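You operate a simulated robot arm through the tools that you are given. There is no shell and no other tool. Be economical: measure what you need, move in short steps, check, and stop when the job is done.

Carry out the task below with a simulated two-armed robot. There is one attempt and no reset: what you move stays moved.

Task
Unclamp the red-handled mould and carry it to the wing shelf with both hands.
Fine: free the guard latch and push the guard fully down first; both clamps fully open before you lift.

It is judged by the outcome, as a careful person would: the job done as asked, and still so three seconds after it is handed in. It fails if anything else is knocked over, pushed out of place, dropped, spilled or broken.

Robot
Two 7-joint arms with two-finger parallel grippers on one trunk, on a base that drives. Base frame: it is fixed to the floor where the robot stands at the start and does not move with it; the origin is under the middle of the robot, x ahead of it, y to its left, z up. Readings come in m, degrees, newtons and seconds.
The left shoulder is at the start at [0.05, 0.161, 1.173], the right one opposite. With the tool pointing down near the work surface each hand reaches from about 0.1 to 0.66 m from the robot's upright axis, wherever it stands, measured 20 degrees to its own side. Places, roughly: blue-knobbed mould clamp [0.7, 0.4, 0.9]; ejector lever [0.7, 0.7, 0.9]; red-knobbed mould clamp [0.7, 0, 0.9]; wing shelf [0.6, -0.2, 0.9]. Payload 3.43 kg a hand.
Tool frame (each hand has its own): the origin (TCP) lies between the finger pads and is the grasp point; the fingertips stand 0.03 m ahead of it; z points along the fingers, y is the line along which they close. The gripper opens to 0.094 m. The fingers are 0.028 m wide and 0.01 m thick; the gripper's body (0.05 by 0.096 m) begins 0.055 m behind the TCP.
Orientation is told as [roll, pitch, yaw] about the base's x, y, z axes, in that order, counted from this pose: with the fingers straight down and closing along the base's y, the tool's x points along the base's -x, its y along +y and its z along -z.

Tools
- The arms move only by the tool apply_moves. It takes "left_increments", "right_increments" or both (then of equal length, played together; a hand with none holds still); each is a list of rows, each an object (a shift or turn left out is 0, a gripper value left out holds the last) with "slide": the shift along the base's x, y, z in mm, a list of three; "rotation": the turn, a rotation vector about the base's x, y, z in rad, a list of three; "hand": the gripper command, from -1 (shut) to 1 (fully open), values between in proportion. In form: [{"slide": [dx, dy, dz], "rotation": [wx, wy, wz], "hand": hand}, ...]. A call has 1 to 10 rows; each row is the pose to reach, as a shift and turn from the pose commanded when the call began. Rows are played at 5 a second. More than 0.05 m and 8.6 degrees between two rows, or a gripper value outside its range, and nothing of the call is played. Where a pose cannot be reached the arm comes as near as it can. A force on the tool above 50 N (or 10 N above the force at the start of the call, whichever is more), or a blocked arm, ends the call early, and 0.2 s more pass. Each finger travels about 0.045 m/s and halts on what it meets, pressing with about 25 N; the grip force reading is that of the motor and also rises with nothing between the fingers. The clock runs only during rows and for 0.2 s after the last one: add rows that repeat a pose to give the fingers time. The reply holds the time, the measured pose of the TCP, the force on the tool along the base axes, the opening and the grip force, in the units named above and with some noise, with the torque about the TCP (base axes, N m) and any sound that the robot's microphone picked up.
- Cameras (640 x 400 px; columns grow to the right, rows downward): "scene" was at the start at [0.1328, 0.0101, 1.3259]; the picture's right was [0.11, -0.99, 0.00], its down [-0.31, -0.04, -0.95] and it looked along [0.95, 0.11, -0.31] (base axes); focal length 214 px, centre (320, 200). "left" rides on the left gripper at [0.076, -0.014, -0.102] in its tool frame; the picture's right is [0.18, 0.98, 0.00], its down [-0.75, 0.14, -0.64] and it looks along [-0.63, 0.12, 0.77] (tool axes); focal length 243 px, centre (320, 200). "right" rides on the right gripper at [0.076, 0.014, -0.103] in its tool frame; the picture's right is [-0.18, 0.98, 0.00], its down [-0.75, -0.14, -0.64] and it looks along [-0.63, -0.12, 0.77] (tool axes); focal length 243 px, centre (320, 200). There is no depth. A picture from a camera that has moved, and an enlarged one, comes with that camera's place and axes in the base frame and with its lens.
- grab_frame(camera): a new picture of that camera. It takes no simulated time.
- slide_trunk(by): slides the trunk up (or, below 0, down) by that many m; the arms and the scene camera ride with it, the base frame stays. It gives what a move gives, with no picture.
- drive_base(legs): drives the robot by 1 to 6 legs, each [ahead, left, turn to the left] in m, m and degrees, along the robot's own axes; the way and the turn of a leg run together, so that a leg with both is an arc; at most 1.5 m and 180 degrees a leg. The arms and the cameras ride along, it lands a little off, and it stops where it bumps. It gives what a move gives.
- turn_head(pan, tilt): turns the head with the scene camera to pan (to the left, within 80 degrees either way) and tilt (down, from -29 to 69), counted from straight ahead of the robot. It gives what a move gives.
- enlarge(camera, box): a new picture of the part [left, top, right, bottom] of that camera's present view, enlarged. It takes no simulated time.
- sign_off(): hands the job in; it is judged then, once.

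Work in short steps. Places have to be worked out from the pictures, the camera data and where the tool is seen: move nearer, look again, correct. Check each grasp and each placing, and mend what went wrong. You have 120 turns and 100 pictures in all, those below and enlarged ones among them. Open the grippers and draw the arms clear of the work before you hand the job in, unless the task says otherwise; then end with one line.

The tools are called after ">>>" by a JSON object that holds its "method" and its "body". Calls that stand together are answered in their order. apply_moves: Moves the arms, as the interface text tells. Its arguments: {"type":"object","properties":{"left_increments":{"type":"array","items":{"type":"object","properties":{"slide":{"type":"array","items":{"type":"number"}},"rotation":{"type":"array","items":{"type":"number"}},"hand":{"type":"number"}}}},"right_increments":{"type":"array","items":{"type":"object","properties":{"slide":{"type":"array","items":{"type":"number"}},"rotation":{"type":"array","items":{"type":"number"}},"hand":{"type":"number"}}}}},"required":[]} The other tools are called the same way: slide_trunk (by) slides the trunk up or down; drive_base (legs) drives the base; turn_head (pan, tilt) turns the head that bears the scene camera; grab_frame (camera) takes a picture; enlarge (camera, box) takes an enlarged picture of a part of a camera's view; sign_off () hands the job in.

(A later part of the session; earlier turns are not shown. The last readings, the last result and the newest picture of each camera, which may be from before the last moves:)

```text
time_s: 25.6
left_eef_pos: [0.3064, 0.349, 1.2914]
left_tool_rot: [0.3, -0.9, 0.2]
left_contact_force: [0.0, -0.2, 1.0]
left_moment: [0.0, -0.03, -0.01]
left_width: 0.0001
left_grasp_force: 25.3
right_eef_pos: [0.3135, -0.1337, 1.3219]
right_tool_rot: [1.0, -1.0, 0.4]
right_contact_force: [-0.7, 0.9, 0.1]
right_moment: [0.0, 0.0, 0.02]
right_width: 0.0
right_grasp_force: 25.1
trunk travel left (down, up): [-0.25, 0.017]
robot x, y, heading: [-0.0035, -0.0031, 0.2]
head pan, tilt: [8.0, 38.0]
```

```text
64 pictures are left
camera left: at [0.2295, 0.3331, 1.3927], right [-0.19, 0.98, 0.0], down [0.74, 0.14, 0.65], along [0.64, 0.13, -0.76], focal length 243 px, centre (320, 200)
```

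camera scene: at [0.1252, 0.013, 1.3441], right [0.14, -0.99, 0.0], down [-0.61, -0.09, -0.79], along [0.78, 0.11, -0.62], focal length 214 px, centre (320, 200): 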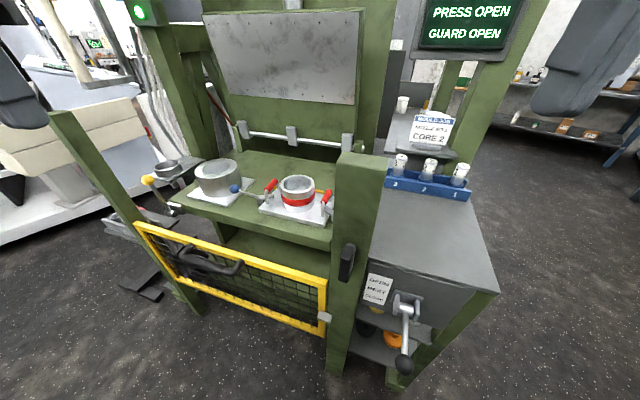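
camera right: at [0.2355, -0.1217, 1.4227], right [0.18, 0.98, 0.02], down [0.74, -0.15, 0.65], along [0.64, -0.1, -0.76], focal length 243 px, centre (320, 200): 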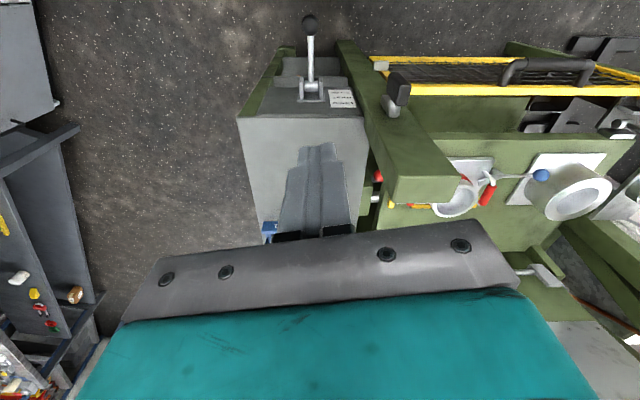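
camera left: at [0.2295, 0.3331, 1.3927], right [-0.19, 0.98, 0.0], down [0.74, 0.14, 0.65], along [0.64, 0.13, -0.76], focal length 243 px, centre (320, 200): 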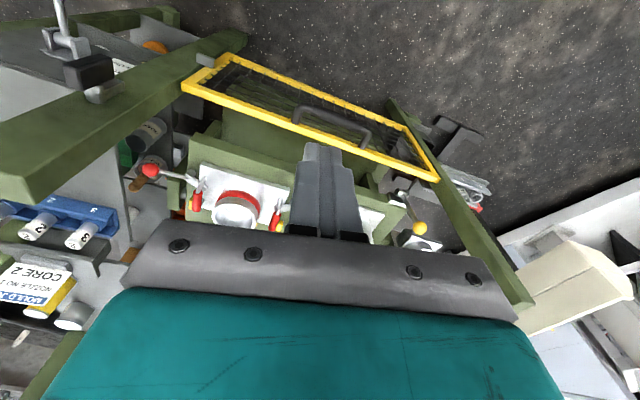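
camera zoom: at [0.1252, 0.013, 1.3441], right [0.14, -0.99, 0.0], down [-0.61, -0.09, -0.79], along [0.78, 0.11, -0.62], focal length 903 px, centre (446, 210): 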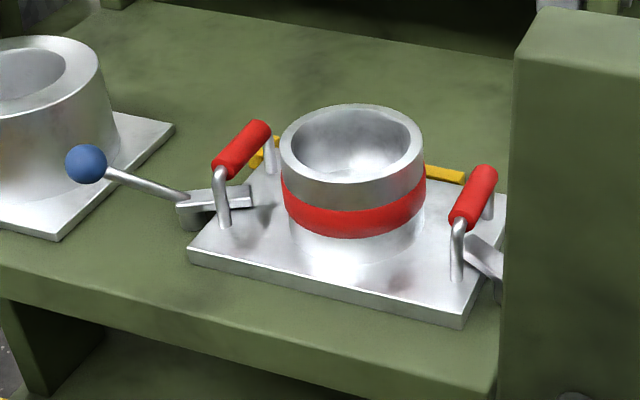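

The mould's plate has two red U-handles, with a blue-knobbed clamp on its left edge and a red-knobbed clamp on its right, centred near [0.70, 0.18]. I'll drive 0.13 m forward and then look at the clamps with the hand cameras.

>>> {"method": "drive_base", "body": {"legs": [[0.13, 0.0, 0]]}}

>>> {"method": "apply_moves", "body": {"left_increments": [{"slide": [30, -5, -10]}, {"slide": [60, -10, -20]}, {"slide": [90, -15, -30]}]}}

>>> {"method": "grab_frame", "body": {"camera": "left"}}

>>> {"method": "grab_frame", "body": {"camera": "scene"}}

```text
time_s: 27.0
left_eef_pos: [0.4228, 0.345, 1.2911]
left_tool_rot: [0.1, -0.9, -0.1]
left_contact_force: [-0.8, 0.4, 0.3]
left_moment: [-0.05, -0.01, -0.01]
left_width: 0.0
left_grasp_force: 25.2
right_eef_pos: [0.427, -0.1373, 1.3231]
right_tool_rot: [1.0, -0.9, -0.2]
right_contact_force: [-1.2, 0.6, 0.0]
right_moment: [0.01, -0.01, 0.01]
right_width: 0.0004
right_grasp_force: 25.0
trunk travel left (down, up): [-0.25, 0.017]
robot x, y, heading: [0.1147, 0.0005, -0.5]
head pan, tilt: [8.0, 38.0]
stopped in leg 1: the robot was blocked; the commanded pose is now the measured one
```

```text
time_s: 27.8
left_eef_pos: [0.5173, 0.3282, 1.2609]
left_tool_rot: [0.3, -0.7, -0.2]
left_contact_force: [0.2, -0.6, -0.1]
left_moment: [0.02, 0.02, -0.03]
left_width: 0.0
left_grasp_force: 25.2
right_eef_pos: [0.4289, -0.1375, 1.3202]
right_tool_rot: [1.0, -0.8, -0.1]
right_contact_force: [-0.2, -0.2, -0.6]
right_moment: [0.03, 0.01, 0.0]
right_width: 0.0
right_grasp_force: 25.0
trunk travel left (down, up): [-0.25, 0.017]
robot x, y, heading: [0.1166, -0.0009, -0.6]
head pan, tilt: [8.0, 38.0]
```

```text
63 pictures are left
camera left: at [0.4404, 0.3135, 1.3624], right [-0.18, 0.98, 0.0], down [0.74, 0.14, 0.65], along [0.64, 0.12, -0.76], focal length 243 px, centre (320, 200)
```

left: 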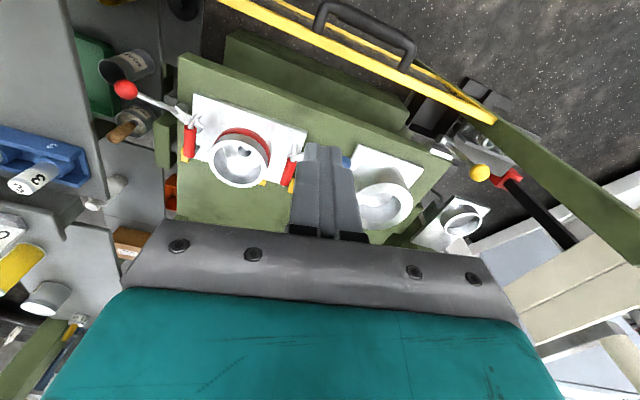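

```text
62 pictures are left
camera scene: at [0.2413, 0.0105, 1.344], right [0.13, -0.99, 0.0], down [-0.61, -0.08, -0.79], along [0.78, 0.11, -0.62], focal length 214 px, centre (320, 200)
```

scene: 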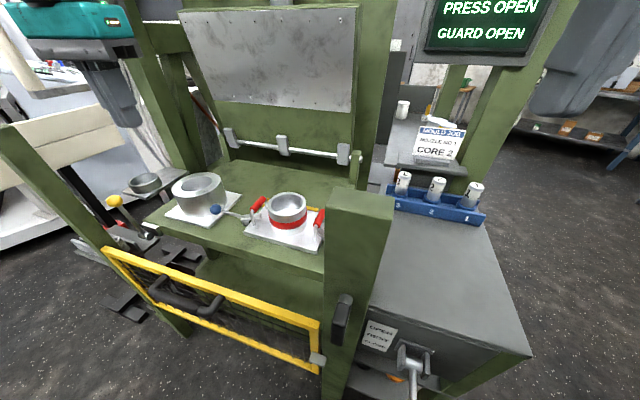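

The base bumped at x = 0.115, so I'll back it off slightly. Then I'll zoom in on both clamps.

>>> {"method": "drive_base", "body": {"legs": [[-0.015, 0.0, 0.5]]}}

>>> {"method": "enlarge", "body": {"camera": "scene", "box": [200, 170, 350, 265]}}

>>> {"method": "enlarge", "body": {"camera": "left", "box": [100, 60, 340, 210]}}

```text
time_s: 28.6
left_eef_pos: [0.4972, 0.3311, 1.262]
left_tool_rot: [0.2, -0.8, 0.4]
left_contact_force: [-0.3, 0.2, 0.0]
left_moment: [-0.03, -0.05, -0.02]
left_width: 0.0002
left_grasp_force: 24.9
right_eef_pos: [0.4147, -0.1344, 1.3213]
right_tool_rot: [1.1, -0.8, 0.3]
right_contact_force: [-0.2, -0.2, 0.7]
right_moment: [0.0, -0.04, 0.01]
right_width: 0.0
right_grasp_force: 25.2
trunk travel left (down, up): [-0.25, 0.017]
robot x, y, heading: [0.0978, -0.0032, 0.5]
head pan, tilt: [8.0, 38.0]
```

```text
4.21 times, centred on (275, 218) of scene
camera zoom: at [0.2251, 0.012, 1.3441], right [0.14, -0.99, 0.0], down [-0.61, -0.09, -0.79], along [0.78, 0.11, -0.62], focal length 903 px, centre (510, 126)
```

zoom: 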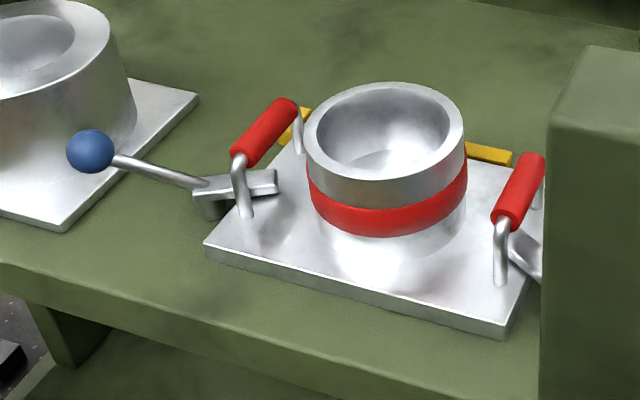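

```text
2.67 times, centred on (220, 135) of left
camera zoom: at [0.4211, 0.317, 1.3629], right [-0.19, 0.98, 0.0], down [0.74, 0.14, 0.65], along [0.64, 0.13, -0.76], focal length 647 px, centre (587, 373)
```

zoom: 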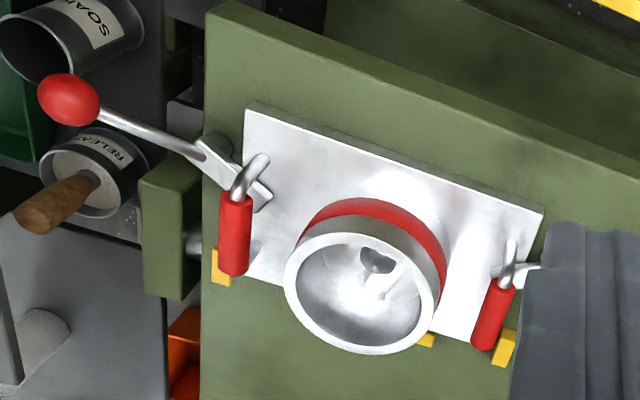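

The clamp arms lie on the plate's ends, with rods running out to the knobs. I need a closer view to see how they pivot, so I'll lower the left hand nearer the blue clamp.

>>> {"method": "apply_moves", "body": {"left_increments": [{"slide": [20, 13, -35]}, {"slide": [40, 26, -70]}, {"slide": [63, 39, -105]}, {"slide": [63, 39, -140]}]}}

>>> {"method": "grab_frame", "body": {"camera": "left"}}

>>> {"method": "enlarge", "body": {"camera": "left", "box": [180, 60, 360, 200]}}

```text
time_s: 29.6
left_eef_pos: [0.5607, 0.3687, 1.1191]
left_tool_rot: [0.2, -0.8, 0.4]
left_contact_force: [0.1, -1.0, -0.1]
left_moment: [0.0, -0.06, -0.06]
left_width: 0.0
left_grasp_force: 24.8
right_eef_pos: [0.415, -0.1347, 1.3213]
right_tool_rot: [1.0, -0.8, 0.3]
right_contact_force: [-0.4, -0.5, -0.2]
right_moment: [0.02, -0.01, 0.01]
right_width: 0.0
right_grasp_force: 25.1
trunk travel left (down, up): [-0.25, 0.017]
robot x, y, heading: [0.1003, -0.0018, 0.2]
head pan, tilt: [8.0, 38.0]
```

```text
59 pictures are left
camera left: at [0.4849, 0.3548, 1.2213], right [-0.19, 0.98, 0.0], down [0.74, 0.14, 0.65], along [0.64, 0.13, -0.76], focal length 243 px, centre (320, 200)
```

left: 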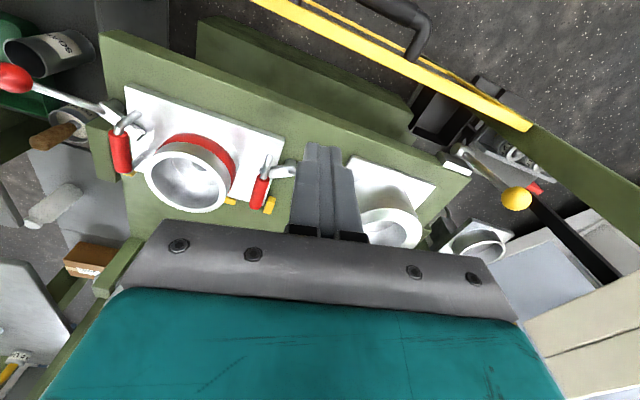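

```text
2.86 times, centred on (270, 130) of left
camera zoom: at [0.4849, 0.3548, 1.2213], right [-0.19, 0.98, 0.0], down [0.74, 0.14, 0.65], along [0.64, 0.13, -0.76], focal length 693 px, centre (463, 400)
```

zoom: 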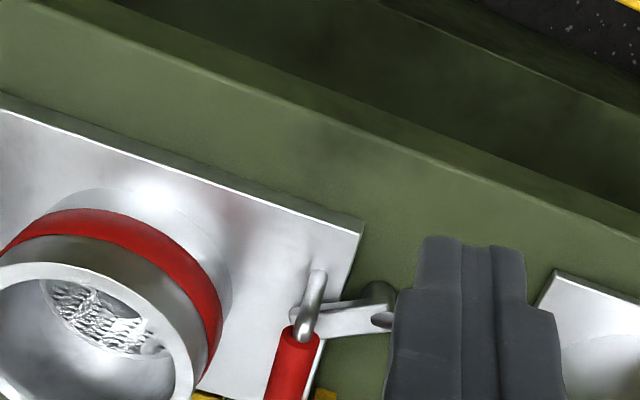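

The bed edge slopes in the picture, so the press is yawed about −10° in the base frame. The finger hides the blue clamp, so I'll shift the left hand sideways and look again.

>>> {"method": "apply_moves", "body": {"left_increments": [{"slide": [0, 40, 0], "rotation": [0, 0, -0.06]}, {"slide": [10, 80, -10], "rotation": [0, 0, -0.12]}, {"slide": [20, 100, -15], "rotation": [0, 0, -0.17]}]}}

>>> {"method": "enlarge", "body": {"camera": "left", "box": [100, 80, 340, 230]}}

>>> {"method": "enlarge", "body": {"camera": "scene", "box": [205, 185, 275, 235]}}

```text
time_s: 30.4
left_eef_pos: [0.5618, 0.4347, 1.1039]
left_tool_rot: [0.7, -0.8, -8.9]
left_contact_force: [0.0, -0.6, 1.1]
left_moment: [0.09, -0.01, 0.0]
left_width: 0.0
left_grasp_force: 25.5
left hand out of reach, approached as far as the arm can: row 2, 3
right_eef_pos: [0.4144, -0.1394, 1.3212]
right_tool_rot: [1.2, -0.8, 0.3]
right_contact_force: [0.3, 0.1, 0.5]
right_moment: [0.05, -0.02, 0.03]
right_width: 0.0001
right_grasp_force: 25.9
trunk travel left (down, up): [-0.25, 0.017]
robot x, y, heading: [0.1027, 0.0023, 0.3]
head pan, tilt: [8.0, 38.0]
```

```text
2.67 times, centred on (220, 155) of left
camera zoom: at [0.4839, 0.4316, 1.2054], right [-0.03, 1.0, 0.01], down [0.76, 0.02, 0.65], along [0.65, 0.03, -0.76], focal length 647 px, centre (587, 320)
```

zoom: 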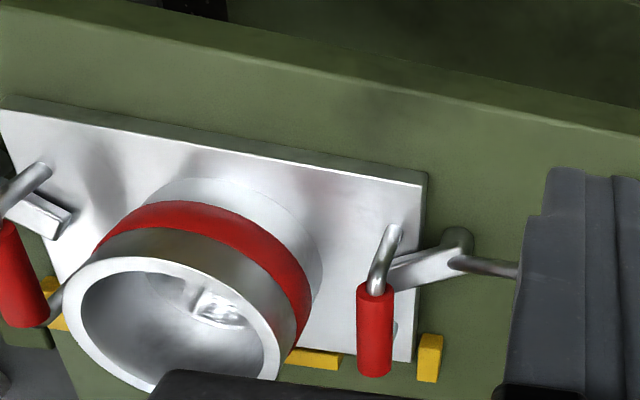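

```text
8.00 times, centred on (240, 210) of scene
camera zoom: at [0.2244, 0.0087, 1.3444], right [0.14, -0.99, 0.0], down [-0.61, -0.09, -0.79], along [0.78, 0.11, -0.61], focal length 1716 px, centre (960, 120)
```

zoom: 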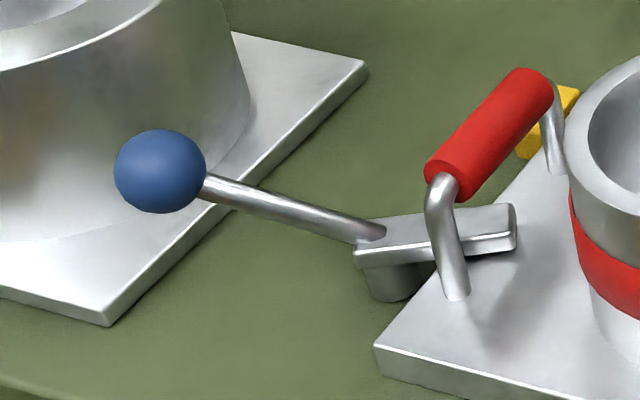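

Now it's clear: each clamp is a bar on a vertical pivot post beside the plate, and it swings horizontally by its knob rod. The bar must swing rearward out from under the handle, so the knob comes toward me. Cross-checking heights gives the rim centre at about [0.77, 0.19, 0.89] and the blue knob at about [0.735, 0.43, 0.875]. I'll retract the left hand before aligning the base with the press.

>>> {"method": "apply_moves", "body": {"left_increments": [{"slide": [-20, -20, 40], "rotation": [0, 0, 0]}, {"slide": [-55, -45, 75], "rotation": [0, 0, 0.0]}, {"slide": [-95, -70, 100], "rotation": [0, 0, 0]}, {"slide": [-135, -90, 120]}, {"slide": [-175, -110, 140]}, {"slide": [-210, -130, 170]}]}}

>>> {"method": "drive_base", "body": {"legs": [[-0.06, 0.0, 0], [0.0, 0.27, 0], [0, 0, -10]]}}

>>> {"method": "grab_frame", "body": {"camera": "scene"}}

```text
refused: row 2 steps farther than a row can; nothing moved
```

```text
time_s: 34.6
left_eef_pos: [0.5681, 0.6199, 1.1027]
left_tool_rot: [0.5, -0.8, -18.8]
left_contact_force: [-0.2, -0.5, 0.5]
left_moment: [0.0, 0.01, -0.02]
left_width: 0.0002
left_grasp_force: 25.3
right_eef_pos: [0.3253, 0.0827, 1.3211]
right_tool_rot: [1.0, -0.9, -9.4]
right_contact_force: [0.1, -0.5, 0.1]
right_moment: [0.0, 0.02, -0.01]
right_width: 0.0001
right_grasp_force: 24.3
trunk travel left (down, up): [-0.25, 0.017]
robot x, y, heading: [0.0385, 0.2692, -9.4]
head pan, tilt: [8.0, 38.0]
```

```text
55 pictures are left
camera scene: at [0.1634, 0.259, 1.3441], right [-0.03, -1.0, 0.0], down [-0.62, 0.02, -0.79], along [0.79, -0.02, -0.62], focal length 214 px, centre (320, 200)
```

scene: 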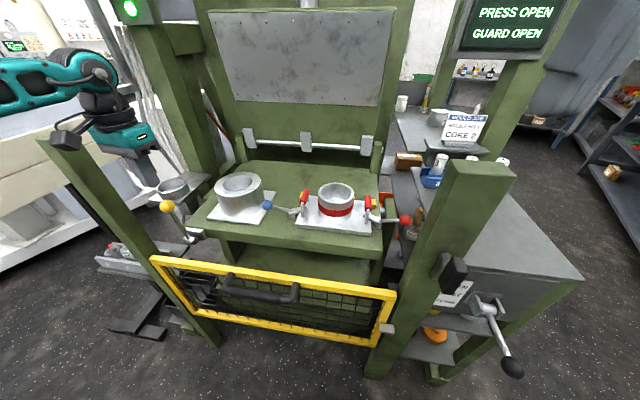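

The arm move was refused but the base move happened, luckily without contact. The left hand now hangs just behind the left post, so I'll raise it straight up first and then draw it back.

>>> {"method": "apply_moves", "body": {"left_increments": [{"slide": [0, 0, 40]}, {"slide": [0, 0, 80]}, {"slide": [0, 0, 120]}, {"slide": [0, 0, 160]}, {"slide": [0, -20, 190]}, {"slide": [-25, -45, 200]}, {"slide": [-55, -80, 205]}, {"slide": [-90, -110, 205]}, {"slide": [-125, -140, 205]}]}}

>>> {"method": "grab_frame", "body": {"camera": "scene"}}

```text
time_s: 36.6
left_eef_pos: [0.441, 0.4797, 1.3083]
left_tool_rot: [0.5, -0.9, -18.7]
left_contact_force: [0.4, 0.2, -0.3]
left_moment: [-0.02, -0.03, 0.02]
left_width: 0.0001
left_grasp_force: 24.9
left hand out of reach, approached as far as the arm can: row 2, 3, 4, 5
right_eef_pos: [0.3252, 0.0824, 1.3217]
right_tool_rot: [1.1, -0.9, -9.5]
right_contact_force: [-0.1, -0.4, 0.1]
right_moment: [0.03, -0.02, 0.0]
right_width: 0.0001
right_grasp_force: 25.2
trunk travel left (down, up): [-0.25, 0.017]
robot x, y, heading: [0.037, 0.2711, -9.7]
head pan, tilt: [8.0, 38.0]
```

```text
54 pictures are left
camera scene: at [0.1626, 0.2585, 1.3442], right [-0.03, -1.0, 0.0], down [-0.61, 0.02, -0.79], along [0.79, -0.02, -0.61], focal length 214 px, centre (320, 200)
```

scene: 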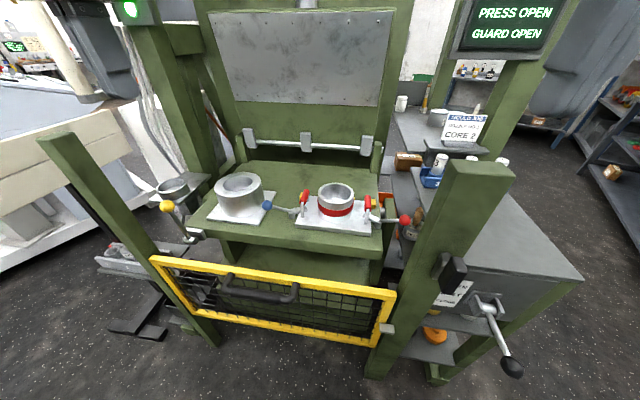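

The left arm is clear again. In the press frame the knobs sit symmetrically ±0.23 m beside the mould centre and 0.07 m nearer me, with the centre at [0.77, 0.187] and yaw about −9.8°. I'll drive forward and left to be centred.

>>> {"method": "drive_base", "body": {"legs": [[0.0, 0.04, -0.3], [0.08, 0.0, 0]]}}

```text
time_s: 38.2
left_eef_pos: [0.5282, 0.5034, 1.3096]
left_tool_rot: [0.5, -1.0, -18.9]
left_contact_force: [0.6, 0.0, -1.4]
left_moment: [0.0, 0.02, 0.01]
left_width: 0.0
left_grasp_force: 25.3
right_eef_pos: [0.4098, 0.1063, 1.3221]
right_tool_rot: [1.1, -0.8, -9.7]
right_contact_force: [0.2, -0.2, 0.1]
right_moment: [0.02, 0.04, 0.0]
right_width: 0.0
right_grasp_force: 24.8
trunk travel left (down, up): [-0.25, 0.017]
robot x, y, heading: [0.1218, 0.2934, -9.8]
head pan, tilt: [8.0, 38.0]
```

It wasn't blocked, so I'll go another 5 cm forward for a comfortable reach.

>>> {"method": "drive_base", "body": {"legs": [[0.05, 0.0, 0]]}}

>>> {"method": "turn_head", "body": {"pan": 0, "tilt": 45}}

>>> {"method": "grab_frame", "body": {"camera": "scene"}}

```text
time_s: 39.4
left_eef_pos: [0.5736, 0.4973, 1.3092]
left_tool_rot: [0.5, -0.8, -19.1]
left_contact_force: [-0.5, 0.5, 0.2]
left_moment: [-0.02, 0.0, 0.01]
left_width: 0.0001
left_grasp_force: 25.4
right_eef_pos: [0.455, 0.098, 1.32]
right_tool_rot: [1.0, -0.7, -9.6]
right_contact_force: [0.0, -0.1, 0.6]
right_moment: [0.0, -0.02, -0.03]
right_width: 0.0
right_grasp_force: 25.5
trunk travel left (down, up): [-0.25, 0.017]
robot x, y, heading: [0.1671, 0.2881, -9.7]
head pan, tilt: [8.0, 38.0]
stopped in leg 1: the robot was blocked; the commanded pose is now the measured one
```

```text
time_s: 40.0
left_eef_pos: [0.575, 0.4957, 1.3084]
left_tool_rot: [0.4, -0.8, -18.8]
left_contact_force: [-0.4, -0.6, 0.0]
left_moment: [0.0, -0.03, -0.01]
left_width: 0.0003
left_grasp_force: 24.9
right_eef_pos: [0.4569, 0.0983, 1.3211]
right_tool_rot: [1.0, -0.7, -9.6]
right_contact_force: [-0.1, -0.1, -0.8]
right_moment: [0.0, -0.02, 0.05]
right_width: 0.0002
right_grasp_force: 25.3
trunk travel left (down, up): [-0.25, 0.017]
robot x, y, heading: [0.1663, 0.2829, -9.8]
head pan, tilt: [0.0, 45.0]
```

```text
53 pictures are left
camera scene: at [0.2891, 0.2644, 1.3339], right [-0.17, -0.99, 0.0], down [-0.7, 0.12, -0.71], along [0.7, -0.12, -0.71], focal length 214 px, centre (320, 200)
```

scene: 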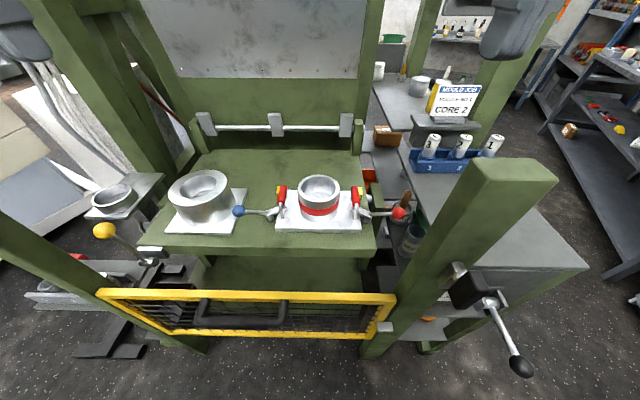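

I have a good aligned view. I'll zoom in on the mould and both knobs.

>>> {"method": "enlarge", "body": {"camera": "scene", "box": [220, 160, 420, 260]}}

```text
3.20 times, centred on (320, 210) of scene
camera zoom: at [0.2891, 0.2644, 1.3339], right [-0.17, -0.99, 0.0], down [-0.7, 0.12, -0.71], along [0.7, -0.12, -0.71], focal length 686 px, centre (320, 168)
```

zoom: 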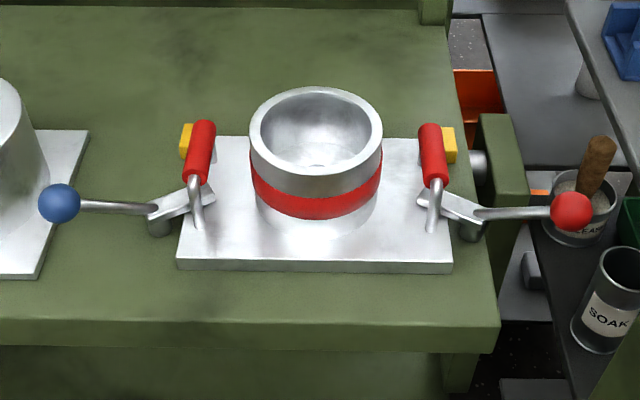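

Working out the blue clamp: pivot about [0.731, 0.344], knob about [0.737, 0.424, 0.875]. I'll bring the closed left fingers above the spot just behind the rod and check before descending.

>>> {"method": "apply_moves", "body": {"left_increments": [{"slide": [25, -13, -36], "rotation": [0, 0, 0.02]}, {"slide": [50, -26, -72], "rotation": [0, 0, 0.04]}, {"slide": [75, -39, -108], "rotation": [0, 0, 0.06]}, {"slide": [100, -52, -144], "rotation": [0, 0, 0.08]}, {"slide": [125, -65, -180], "rotation": [0, 0, 0.1]}, {"slide": [150, -78, -216], "rotation": [0, 0, 0.12]}, {"slide": [175, -91, -252], "rotation": [0, 0, 0.14]}, {"slide": [200, -104, -280], "rotation": [0, 0, 0.157]}, {"slide": [200, -104, -280], "rotation": [0, 0, 0.157]}]}}

>>> {"method": "enlarge", "body": {"camera": "scene", "box": [170, 130, 370, 255]}}

>>> {"method": "grab_frame", "body": {"camera": "left"}}

```text
time_s: 42.0
left_eef_pos: [0.7408, 0.4235, 1.046]
left_tool_rot: [0.4, -0.8, -9.9]
left_contact_force: [-0.6, -0.6, -0.5]
left_moment: [0.03, 0.01, 0.02]
left_width: 0.0001
left_grasp_force: 24.9
left hand out of reach, approached as far as the arm can: row 7, 8, 9
right_eef_pos: [0.4558, 0.0968, 1.3209]
right_tool_rot: [1.1, -0.7, -9.6]
right_contact_force: [0.3, -0.5, -0.3]
right_moment: [0.0, 0.01, 0.02]
right_width: 0.0001
right_grasp_force: 24.5
trunk travel left (down, up): [-0.25, 0.017]
robot x, y, heading: [0.1705, 0.2861, -10.0]
head pan, tilt: [0.0, 45.0]
```

```text
3.20 times, centred on (270, 192) of scene
camera zoom: at [0.2888, 0.2644, 1.3339], right [-0.17, -0.99, 0.0], down [-0.7, 0.12, -0.71], along [0.7, -0.12, -0.71], focal length 686 px, centre (480, 224)
```

zoom: 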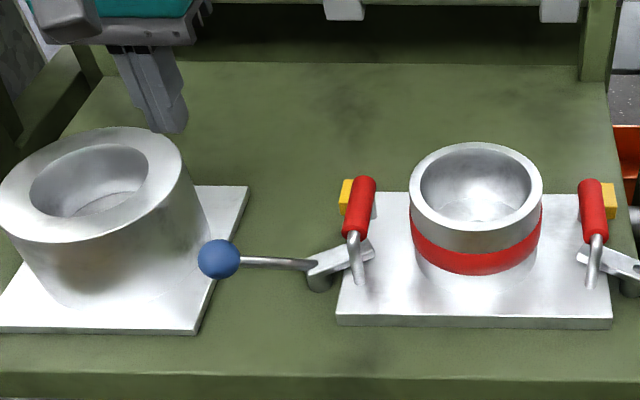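

```text
50 pictures are left
camera left: at [0.6631, 0.4227, 1.1463], right [-0.01, 1.0, 0.0], down [0.76, 0.01, 0.65], along [0.65, 0.01, -0.76], focal length 243 px, centre (320, 200)
```

left: 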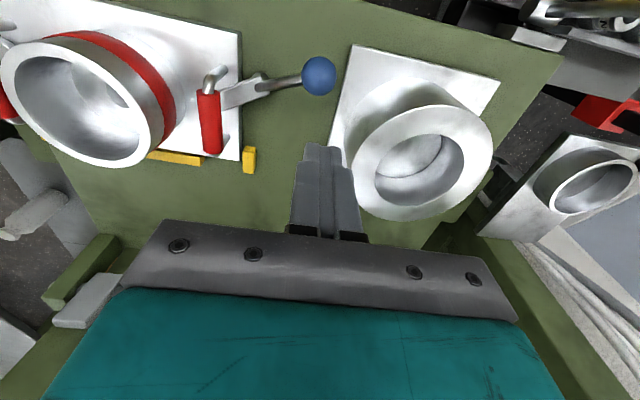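

The left camera refines the knob to about [0.724, 0.422, 0.89]. The arm is at its reach limit at this height, so I'll lower the trunk by 8 cm.

>>> {"method": "slide_trunk", "body": {"by": -0.08}}

>>> {"method": "apply_moves", "body": {"left_increments": [{"slide": [8, -10, 0]}, {"slide": [16, -21, 0]}, {"slide": [20, -23, 0]}]}}

>>> {"method": "grab_frame", "body": {"camera": "left"}}

```text
time_s: 43.2
left_eef_pos: [0.7407, 0.4237, 0.9664]
left_tool_rot: [0.4, -0.9, -9.9]
left_contact_force: [0.4, 0.8, -0.7]
left_moment: [0.0, -0.04, -0.03]
left_width: 0.0
left_grasp_force: 24.6
right_eef_pos: [0.4562, 0.0981, 1.2414]
right_tool_rot: [1.0, -0.7, -9.5]
right_contact_force: [0.3, 0.2, -0.7]
right_moment: [0.04, -0.01, -0.01]
right_width: 0.0002
right_grasp_force: 25.0
trunk travel left (down, up): [-0.17, 0.097]
robot x, y, heading: [0.1693, 0.2861, -9.8]
head pan, tilt: [0.0, 45.0]
```

```text
time_s: 44.0
left_eef_pos: [0.7396, 0.4206, 0.9712]
left_tool_rot: [0.4, -1.0, -9.9]
left_contact_force: [0.3, -0.5, 0.1]
left_moment: [0.02, -0.03, -0.01]
left_width: 0.0
left_grasp_force: 25.4
left hand out of reach, approached as far as the arm can: row 1, 2, 3
right_eef_pos: [0.4551, 0.0978, 1.2407]
right_tool_rot: [1.0, -0.7, -9.6]
right_contact_force: [-0.6, 0.7, -0.2]
right_moment: [0.01, 0.01, 0.0]
right_width: 0.0
right_grasp_force: 24.8
trunk travel left (down, up): [-0.17, 0.097]
robot x, y, heading: [0.1698, 0.2844, -9.5]
head pan, tilt: [0.0, 45.0]
```

```text
49 pictures are left
camera left: at [0.6627, 0.4191, 1.0741], right [-0.01, 1.0, 0.0], down [0.76, 0.01, 0.65], along [0.65, 0.01, -0.76], focal length 243 px, centre (320, 200)
```

left: 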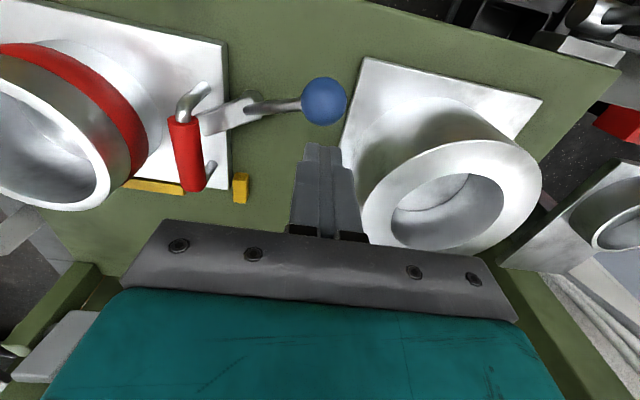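

The reach is best when the wrist is level with the shoulder, so I'll raise the trunk again and lower the hand instead. I'll correct for the leftover commanded offset.

>>> {"method": "slide_trunk", "body": {"by": 0.08}}

>>> {"method": "apply_moves", "body": {"left_increments": [{"slide": [-21, 16, -30]}, {"slide": [-42, 33, -60]}, {"slide": [-42, 33, -68]}]}}

>>> {"method": "grab_frame", "body": {"camera": "left"}}

```text
time_s: 45.2
left_eef_pos: [0.7399, 0.4192, 1.053]
left_tool_rot: [0.4, -0.9, -9.9]
left_contact_force: [0.8, -1.1, 0.0]
left_moment: [-0.04, 0.02, -0.02]
left_width: 0.0002
left_grasp_force: 24.3
right_eef_pos: [0.456, 0.098, 1.3208]
right_tool_rot: [1.0, -0.7, -9.6]
right_contact_force: [0.5, -0.1, -0.3]
right_moment: [0.07, 0.0, 0.03]
right_width: 0.0001
right_grasp_force: 25.0
trunk travel left (down, up): [-0.25, 0.017]
robot x, y, heading: [0.1687, 0.2861, -9.6]
head pan, tilt: [0.0, 45.0]
```

```text
time_s: 46.0
left_eef_pos: [0.6991, 0.4528, 0.9848]
left_tool_rot: [0.3, -0.9, -9.8]
left_contact_force: [0.3, 0.1, -0.2]
left_moment: [-0.03, 0.05, -0.01]
left_width: 0.0
left_grasp_force: 24.9
right_eef_pos: [0.4562, 0.0985, 1.3209]
right_tool_rot: [0.9, -0.6, -9.7]
right_contact_force: [0.2, 0.3, 0.3]
right_moment: [-0.01, 0.0, 0.03]
right_width: 0.0
right_grasp_force: 24.7
trunk travel left (down, up): [-0.25, 0.017]
robot x, y, heading: [0.1695, 0.2845, -9.8]
head pan, tilt: [0.0, 45.0]
```

```text
48 pictures are left
camera left: at [0.6203, 0.4508, 1.086], right [-0.01, 1.0, 0.0], down [0.76, 0.01, 0.66], along [0.65, 0.01, -0.76], focal length 243 px, centre (320, 200)
```

left: 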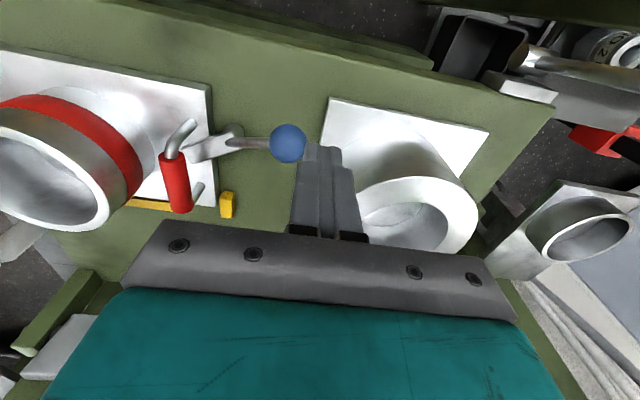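

The commanded pose follows the measured one. The knob is confirmed at about [0.722, 0.423, 0.89], so I'll move to the spot behind the rod, still above it.

>>> {"method": "apply_moves", "body": {"left_increments": [{"slide": [20, -20, -5]}, {"slide": [40, -40, -10]}, {"slide": [55, -51, -18]}, {"slide": [55, -51, -28]}]}}

>>> {"method": "grab_frame", "body": {"camera": "left"}}

>>> {"method": "enlarge", "body": {"camera": "scene", "box": [200, 150, 320, 240]}}

```text
time_s: 47.0
left_eef_pos: [0.7183, 0.4352, 0.9841]
left_tool_rot: [0.2, -1.0, -9.8]
left_contact_force: [-0.1, -1.0, 0.3]
left_moment: [0.05, 0.06, 0.0]
left_width: 0.0
left_grasp_force: 25.0
left hand out of reach, approached as far as the arm can: row 1, 2, 3, 4
right_eef_pos: [0.4572, 0.0988, 1.3207]
right_tool_rot: [1.0, -0.8, -9.6]
right_contact_force: [0.3, -0.7, 0.9]
right_moment: [0.04, -0.04, 0.0]
right_width: 0.0
right_grasp_force: 24.4
trunk travel left (down, up): [-0.25, 0.017]
robot x, y, heading: [0.1679, 0.2831, -9.8]
head pan, tilt: [0.0, 45.0]
```

```text
47 pictures are left
camera left: at [0.6404, 0.4342, 1.0856], right [-0.01, 1.0, 0.0], down [0.76, 0.01, 0.66], along [0.66, 0.01, -0.76], focal length 243 px, centre (320, 200)
```

left: 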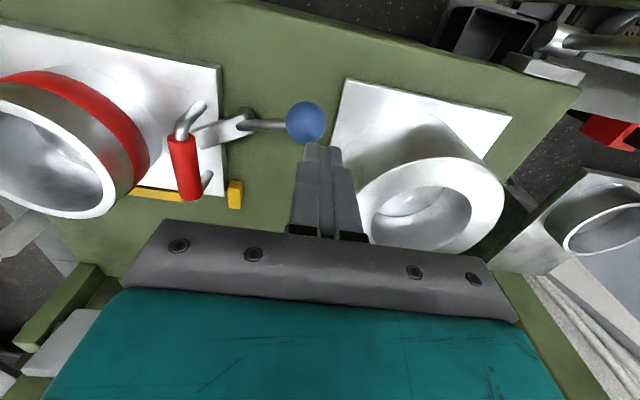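

```text
4.44 times, centred on (260, 195) of scene
camera zoom: at [0.289, 0.2646, 1.3339], right [-0.17, -0.99, 0.0], down [-0.7, 0.12, -0.71], along [0.7, -0.12, -0.71], focal length 953 px, centre (587, 222)
```

zoom: 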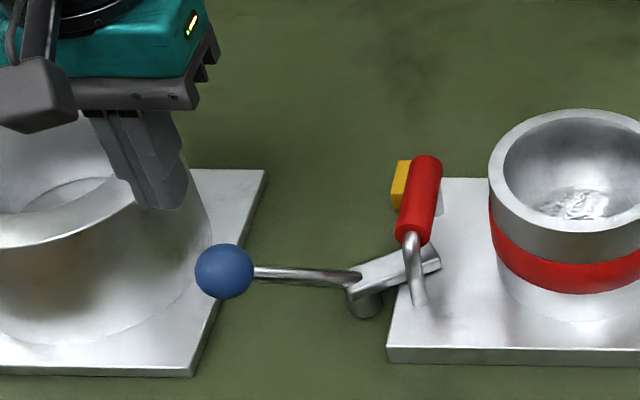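

The reach is limited at this trunk height. I'll draw the right hand back from the post, raise the left hand, lower the trunk 0.2 m, and see whether the reach improves.

>>> {"method": "apply_moves", "body": {"right_increments": [{"slide": [-35, 5, 10]}, {"slide": [-70, 10, 20]}, {"slide": [-105, 15, 30]}, {"slide": [-120, 15, 30]}, {"slide": [-120, 15, 30]}], "left_increments": [{"slide": [0, 0, 40]}, {"slide": [0, 0, 80]}, {"slide": [-5, 0, 120]}, {"slide": [-15, 0, 160]}, {"slide": [-25, 0, 195]}]}}

>>> {"method": "slide_trunk", "body": {"by": -0.2}}

>>> {"method": "apply_moves", "body": {"left_increments": [{"slide": [20, -10, 0]}, {"slide": [40, -20, 0]}, {"slide": [60, -30, 0]}]}}

>>> {"method": "grab_frame", "body": {"camera": "scene"}}

```text
time_s: 48.2
left_eef_pos: [0.691, 0.4336, 1.1818]
left_tool_rot: [0.4, -0.9, -10.0]
left_contact_force: [1.0, -0.3, -0.5]
left_moment: [-0.02, -0.02, -0.02]
left_width: 0.0
left_grasp_force: 25.1
right_eef_pos: [0.3351, 0.1149, 1.3526]
right_tool_rot: [1.0, -0.8, -9.5]
right_contact_force: [-0.2, 0.2, 0.1]
right_moment: [0.02, -0.02, 0.0]
right_width: 0.0
right_grasp_force: 25.3
trunk travel left (down, up): [-0.25, 0.017]
robot x, y, heading: [0.1682, 0.2851, -9.6]
head pan, tilt: [0.0, 45.0]
```

```text
time_s: 50.4
left_eef_pos: [0.6914, 0.435, 0.9808]
left_tool_rot: [0.4, -0.9, -9.9]
left_contact_force: [0.9, 0.2, 0.0]
left_moment: [0.02, 0.01, 0.0]
left_width: 0.0
left_grasp_force: 24.5
right_eef_pos: [0.3362, 0.1138, 1.1522]
right_tool_rot: [1.0, -0.7, -9.5]
right_contact_force: [0.6, -0.5, -0.1]
right_moment: [0.0, -0.01, -0.01]
right_width: 0.0
right_grasp_force: 25.2
trunk travel left (down, up): [-0.05, 0.217]
robot x, y, heading: [0.1705, 0.2859, -9.6]
head pan, tilt: [0.0, 45.0]
```

```text
time_s: 51.2
left_eef_pos: [0.7431, 0.4143, 0.9793]
left_tool_rot: [0.4, -1.0, -9.9]
left_contact_force: [0.1, -0.3, -0.1]
left_moment: [-0.01, -0.07, 0.04]
left_width: 0.0
left_grasp_force: 24.9
left hand out of reach, approached as far as the arm can: row 3
right_eef_pos: [0.3359, 0.1143, 1.1525]
right_tool_rot: [0.9, -0.8, -9.6]
right_contact_force: [-1.2, 0.9, -0.7]
right_moment: [-0.01, -0.02, 0.01]
right_width: 0.0
right_grasp_force: 25.1
trunk travel left (down, up): [-0.05, 0.217]
robot x, y, heading: [0.1685, 0.2829, -9.4]
head pan, tilt: [0.0, 45.0]
```

```text
45 pictures are left
camera scene: at [0.2885, 0.2644, 1.134], right [-0.17, -0.99, 0.0], down [-0.7, 0.12, -0.71], along [0.7, -0.12, -0.71], focal length 214 px, centre (320, 200)
```

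scene: 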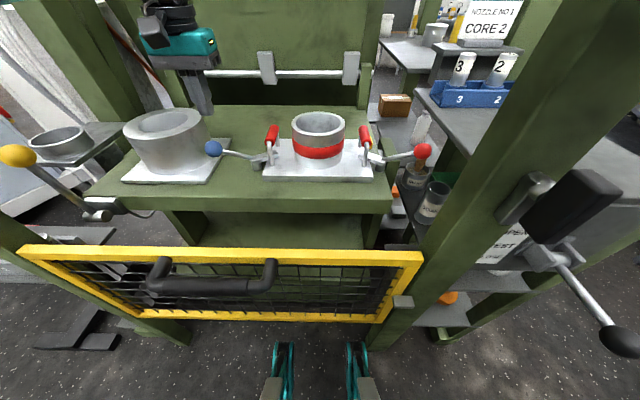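

The reach improved to [0.743, 0.414]. I'll pitch the tool forward 15° for extra margin, shift to behind the rod, and look.

>>> {"method": "apply_moves", "body": {"left_increments": [{"slide": [0, -4, -5], "rotation": [-0.022, -0.128, 0]}, {"slide": [2, -8, -15], "rotation": [-0.044, -0.257, 0]}, {"slide": [5, -11, -25], "rotation": [-0.044, -0.257, 0]}, {"slide": [5, -11, -25], "rotation": [-0.044, -0.257, 0]}]}}

>>> {"method": "grab_frame", "body": {"camera": "left"}}

>>> {"method": "enlarge", "body": {"camera": "scene", "box": [140, 50, 300, 190]}}

```text
time_s: 52.2
left_eef_pos: [0.7493, 0.4025, 0.9545]
left_tool_rot: [0.4, -15.9, -10.0]
left_contact_force: [-0.5, 0.3, -0.9]
left_moment: [0.01, -0.01, 0.03]
left_width: 0.0
left_grasp_force: 25.3
right_eef_pos: [0.3373, 0.1149, 1.1531]
right_tool_rot: [1.0, -0.7, -9.6]
right_contact_force: [0.2, 0.1, -0.1]
right_moment: [-0.02, -0.03, 0.02]
right_width: 0.0
right_grasp_force: 24.3
trunk travel left (down, up): [-0.05, 0.217]
robot x, y, heading: [0.1667, 0.289, -9.6]
head pan, tilt: [0.0, 45.0]
```

```text
44 pictures are left
camera left: at [0.6473, 0.4056, 1.0313], right [-0.01, 1.0, -0.04], down [0.56, 0.04, 0.82], along [0.83, -0.02, -0.56], focal length 243 px, centre (320, 200)
```

left: 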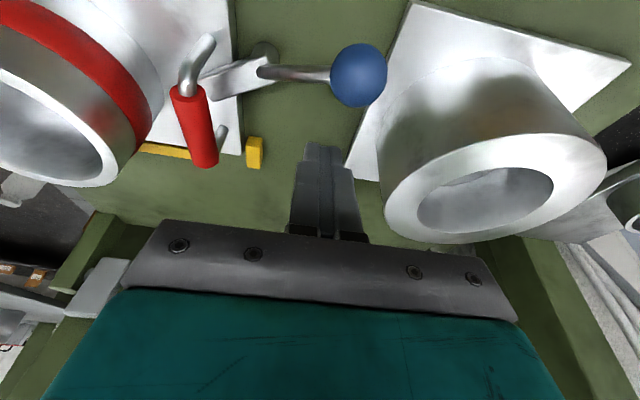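

```text
2.86 times, centred on (220, 120) of scene
camera zoom: at [0.289, 0.2644, 1.1339], right [-0.17, -0.99, 0.0], down [-0.7, 0.12, -0.71], along [0.7, -0.12, -0.71], focal length 613 px, centre (606, 429)
```

zoom: 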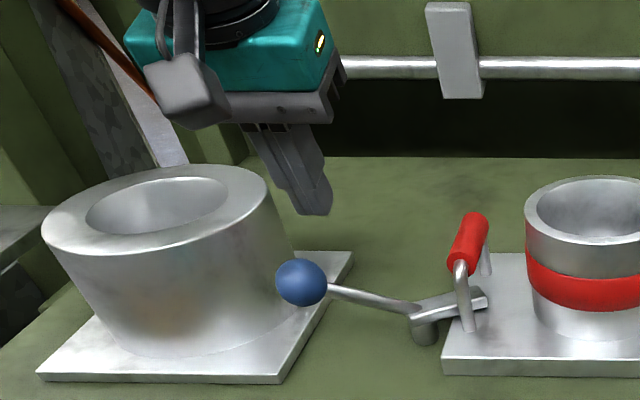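

The knob position is confirmed. The tip is just behind the rod, so I'll shift 8 mm further back, descend to tip z about 0.867, then pull along the arc toward me.

>>> {"method": "apply_moves", "body": {"left_increments": [{"slide": [9, -3, -5]}, {"slide": [10, -3, -25]}, {"slide": [10, -3, -45]}, {"slide": [10, -3, -58]}, {"slide": [10, -3, -58]}]}}

>>> {"method": "grab_frame", "body": {"camera": "left"}}

```text
time_s: 53.4
left_eef_pos: [0.7572, 0.4001, 0.8955]
left_tool_rot: [0.4, -15.9, -10.0]
left_contact_force: [0.3, 0.8, -0.6]
left_moment: [0.0, 0.0, -0.02]
left_width: 0.0
left_grasp_force: 25.2
right_eef_pos: [0.336, 0.1156, 1.1522]
right_tool_rot: [1.0, -0.7, -9.6]
right_contact_force: [-0.1, -1.0, -0.2]
right_moment: [-0.01, -0.04, -0.02]
right_width: 0.0
right_grasp_force: 25.1
trunk travel left (down, up): [-0.05, 0.217]
robot x, y, heading: [0.1722, 0.2836, -9.8]
head pan, tilt: [0.0, 45.0]
```

```text
42 pictures are left
camera left: at [0.6568, 0.4034, 0.9746], right [-0.01, 1.0, -0.04], down [0.56, 0.04, 0.82], along [0.83, -0.02, -0.56], focal length 243 px, centre (320, 200)
```

left: 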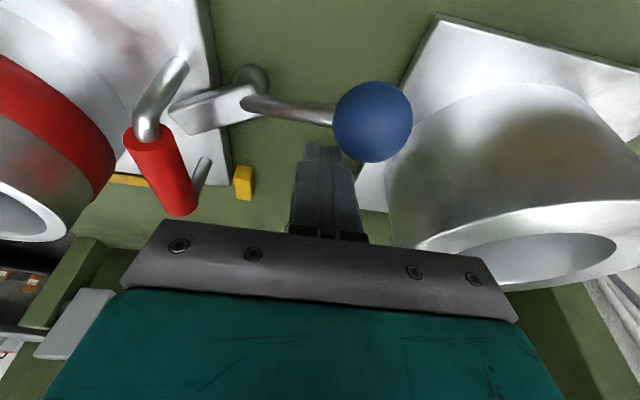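

The finger sits right behind the rod. I now take the pivot as about [0.74, 0.35] and pull along the arc, knob toward me.

>>> {"method": "apply_moves", "body": {"left_increments": [{"slide": [-10, 3, 0]}, {"slide": [-18, 5, 0]}, {"slide": [-27, 7, 0]}, {"slide": [-35, 9, 0]}, {"slide": [-45, 6, 0]}, {"slide": [-54, 2, 0]}, {"slide": [-62, -4, 0]}, {"slide": [-70, -11, 0]}]}}

>>> {"method": "grab_frame", "body": {"camera": "left"}}

>>> {"method": "enlarge", "body": {"camera": "scene", "box": [170, 90, 290, 190]}}

```text
time_s: 55.2
left_eef_pos: [0.6857, 0.3903, 0.895]
left_tool_rot: [0.6, -15.7, -10.0]
left_contact_force: [0.3, 3.2, 0.0]
left_moment: [0.0, -0.03, -0.04]
left_width: 0.0
left_grasp_force: 25.0
right_eef_pos: [0.3369, 0.1138, 1.152]
right_tool_rot: [0.8, -0.7, -9.6]
right_contact_force: [0.4, -0.2, -0.1]
right_moment: [-0.06, 0.0, -0.03]
right_width: 0.0004
right_grasp_force: 25.2
trunk travel left (down, up): [-0.05, 0.217]
robot x, y, heading: [0.1666, 0.2841, -9.7]
head pan, tilt: [0.0, 45.0]
```

```text
41 pictures are left
camera left: at [0.5862, 0.3929, 0.973], right [-0.01, 1.0, -0.04], down [0.57, 0.04, 0.82], along [0.82, -0.02, -0.57], focal length 243 px, centre (320, 200)
```

left: 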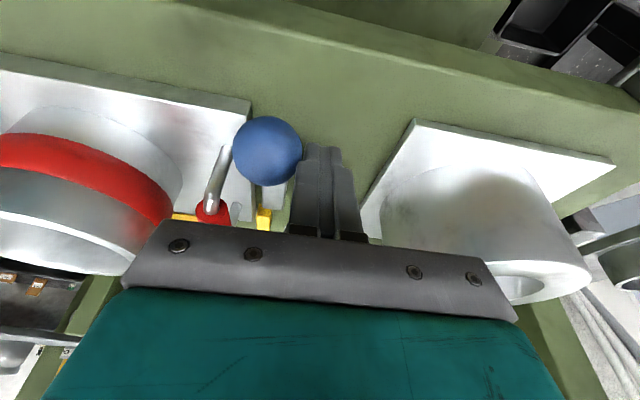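

```text
4.00 times, centred on (230, 140) of scene
camera zoom: at [0.2891, 0.2647, 1.1338], right [-0.17, -0.99, 0.0], down [-0.7, 0.12, -0.71], along [0.7, -0.12, -0.71], focal length 858 px, centre (680, 440)
```

zoom: 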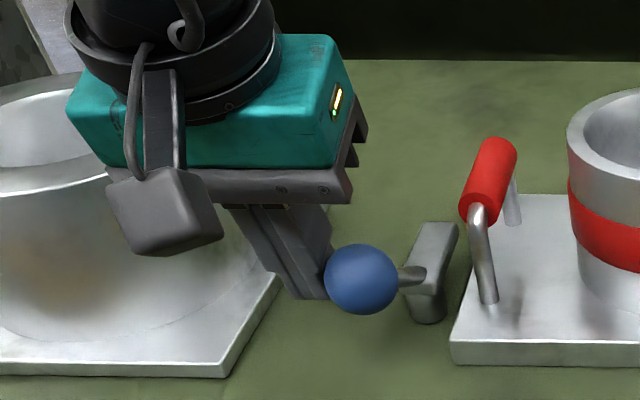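

The bar has swung off the plate and now points rearward. I'll keep pushing the knob to the right until its stop, for fully open.

>>> {"method": "apply_moves", "body": {"left_increments": [{"slide": [0, -8, 0]}, {"slide": [0, -16, 0]}, {"slide": [1, -24, 0]}, {"slide": [3, -32, 0]}, {"slide": [6, -40, 0]}, {"slide": [9, -46, 0]}]}}

>>> {"method": "enlarge", "body": {"camera": "scene", "box": [170, 90, 290, 190]}}

```text
time_s: 55.7
left_eef_pos: [0.6869, 0.3894, 0.8952]
left_tool_rot: [1.9, -15.4, -9.4]
left_contact_force: [-4.9, 15.8, 8.1]
left_moment: [0.0, 0.13, -0.29]
left_width: 0.0001
left_grasp_force: 25.1
right_eef_pos: [0.3352, 0.1163, 1.1532]
right_tool_rot: [1.0, -0.7, -9.4]
right_contact_force: [-0.1, -0.2, -0.9]
right_moment: [0.03, 0.02, -0.01]
right_width: 0.0
right_grasp_force: 25.2
trunk travel left (down, up): [-0.05, 0.217]
robot x, y, heading: [0.1706, 0.2854, -9.5]
head pan, tilt: [0.0, 45.0]
stopped in row 2 (left hand): the force on the tool passed its limit at 55 N (the readings are from after the stop); the commanded pose is now the measured one
```

```text
4.00 times, centred on (230, 140) of scene
camera zoom: at [0.2878, 0.2659, 1.1342], right [-0.17, -0.99, 0.0], down [-0.7, 0.12, -0.71], along [0.7, -0.12, -0.71], focal length 858 px, centre (680, 440)
```

zoom: 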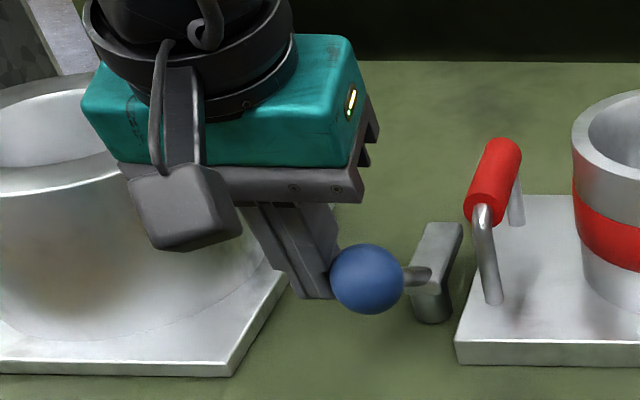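

That was a hard stop at 55 N with the bar parallel to the plate's side and off the plate, so the blue clamp is fully open. Next is the red clamp. The right post would block the right arm, so I'll use the left hand from a spot further right. First the left hand goes up and clear.

>>> {"method": "apply_moves", "body": {"left_increments": [{"slide": [0, 12, 0]}, {"slide": [0, 14, 40]}, {"slide": [-10, 14, 80]}, {"slide": [-30, 10, 120]}, {"slide": [-60, 0, 155]}, {"slide": [-95, -5, 185]}]}}

>>> {"method": "enlarge", "body": {"camera": "scene", "box": [180, 90, 460, 265]}}

```text
time_s: 57.1
left_eef_pos: [0.5928, 0.3827, 1.0783]
left_tool_rot: [1.6, -15.3, -9.6]
left_contact_force: [0.1, 0.4, -0.4]
left_moment: [0.02, -0.01, -0.02]
left_width: 0.0
left_grasp_force: 25.0
right_eef_pos: [0.3365, 0.1155, 1.1517]
right_tool_rot: [1.0, -0.8, -9.5]
right_contact_force: [0.5, 0.8, 0.2]
right_moment: [0.0, 0.0, 0.0]
right_width: 0.0001
right_grasp_force: 24.7
trunk travel left (down, up): [-0.05, 0.217]
robot x, y, heading: [0.1737, 0.2873, -9.5]
head pan, tilt: [0.0, 45.0]
```

```text
2.29 times, centred on (320, 178) of scene
camera zoom: at [0.2887, 0.2654, 1.1339], right [-0.17, -0.99, 0.0], down [-0.7, 0.12, -0.71], along [0.7, -0.12, -0.71], focal length 490 px, centre (320, 251)
```

zoom: 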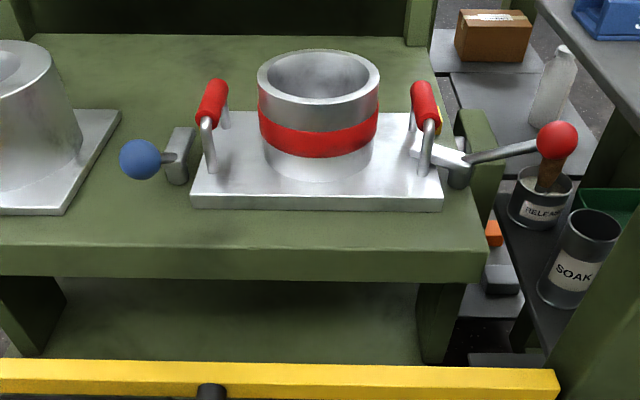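

Blue bar is off the plate. The red clamp mirrors it: pivot about [0.678, 0.055], knob about [0.634, −0.012, 0.89]. I'll reposition the base, backing off slightly, moving right 0.19 m and turning right 15°.

>>> {"method": "drive_base", "body": {"legs": [[-0.02, 0.0, 0], [0.0, -0.19, 0], [0, 0, -15]]}}

>>> {"method": "grab_frame", "body": {"camera": "scene"}}

```text
time_s: 60.7
left_eef_pos: [0.5543, 0.0876, 1.0804]
left_tool_rot: [1.6, -15.3, -24.2]
left_contact_force: [-0.3, 0.3, -0.6]
left_moment: [-0.01, -0.02, -0.03]
left_width: 0.0001
left_grasp_force: 25.4
right_eef_pos: [0.2367, -0.1058, 1.152]
right_tool_rot: [0.9, -0.7, -24.2]
right_contact_force: [-0.3, -0.1, 0.9]
right_moment: [-0.01, 0.01, 0.0]
right_width: 0.0002
right_grasp_force: 24.4
trunk travel left (down, up): [-0.05, 0.217]
robot x, y, heading: [0.1196, 0.1013, -24.1]
head pan, tilt: [0.0, 45.0]
```

```text
37 pictures are left
camera scene: at [0.2286, 0.0512, 1.1339], right [-0.41, -0.91, 0.0], down [-0.64, 0.29, -0.71], along [0.64, -0.29, -0.71], focal length 214 px, centre (320, 200)
```

scene: 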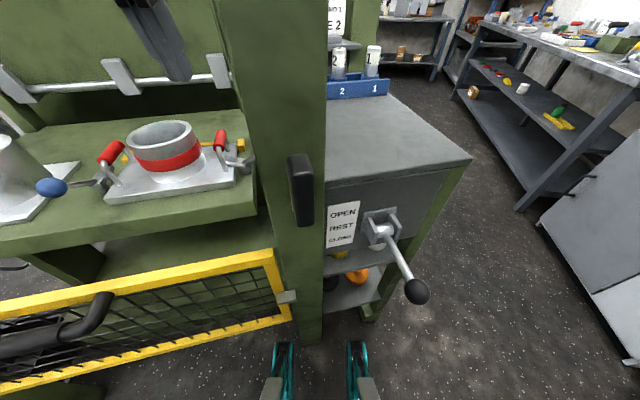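

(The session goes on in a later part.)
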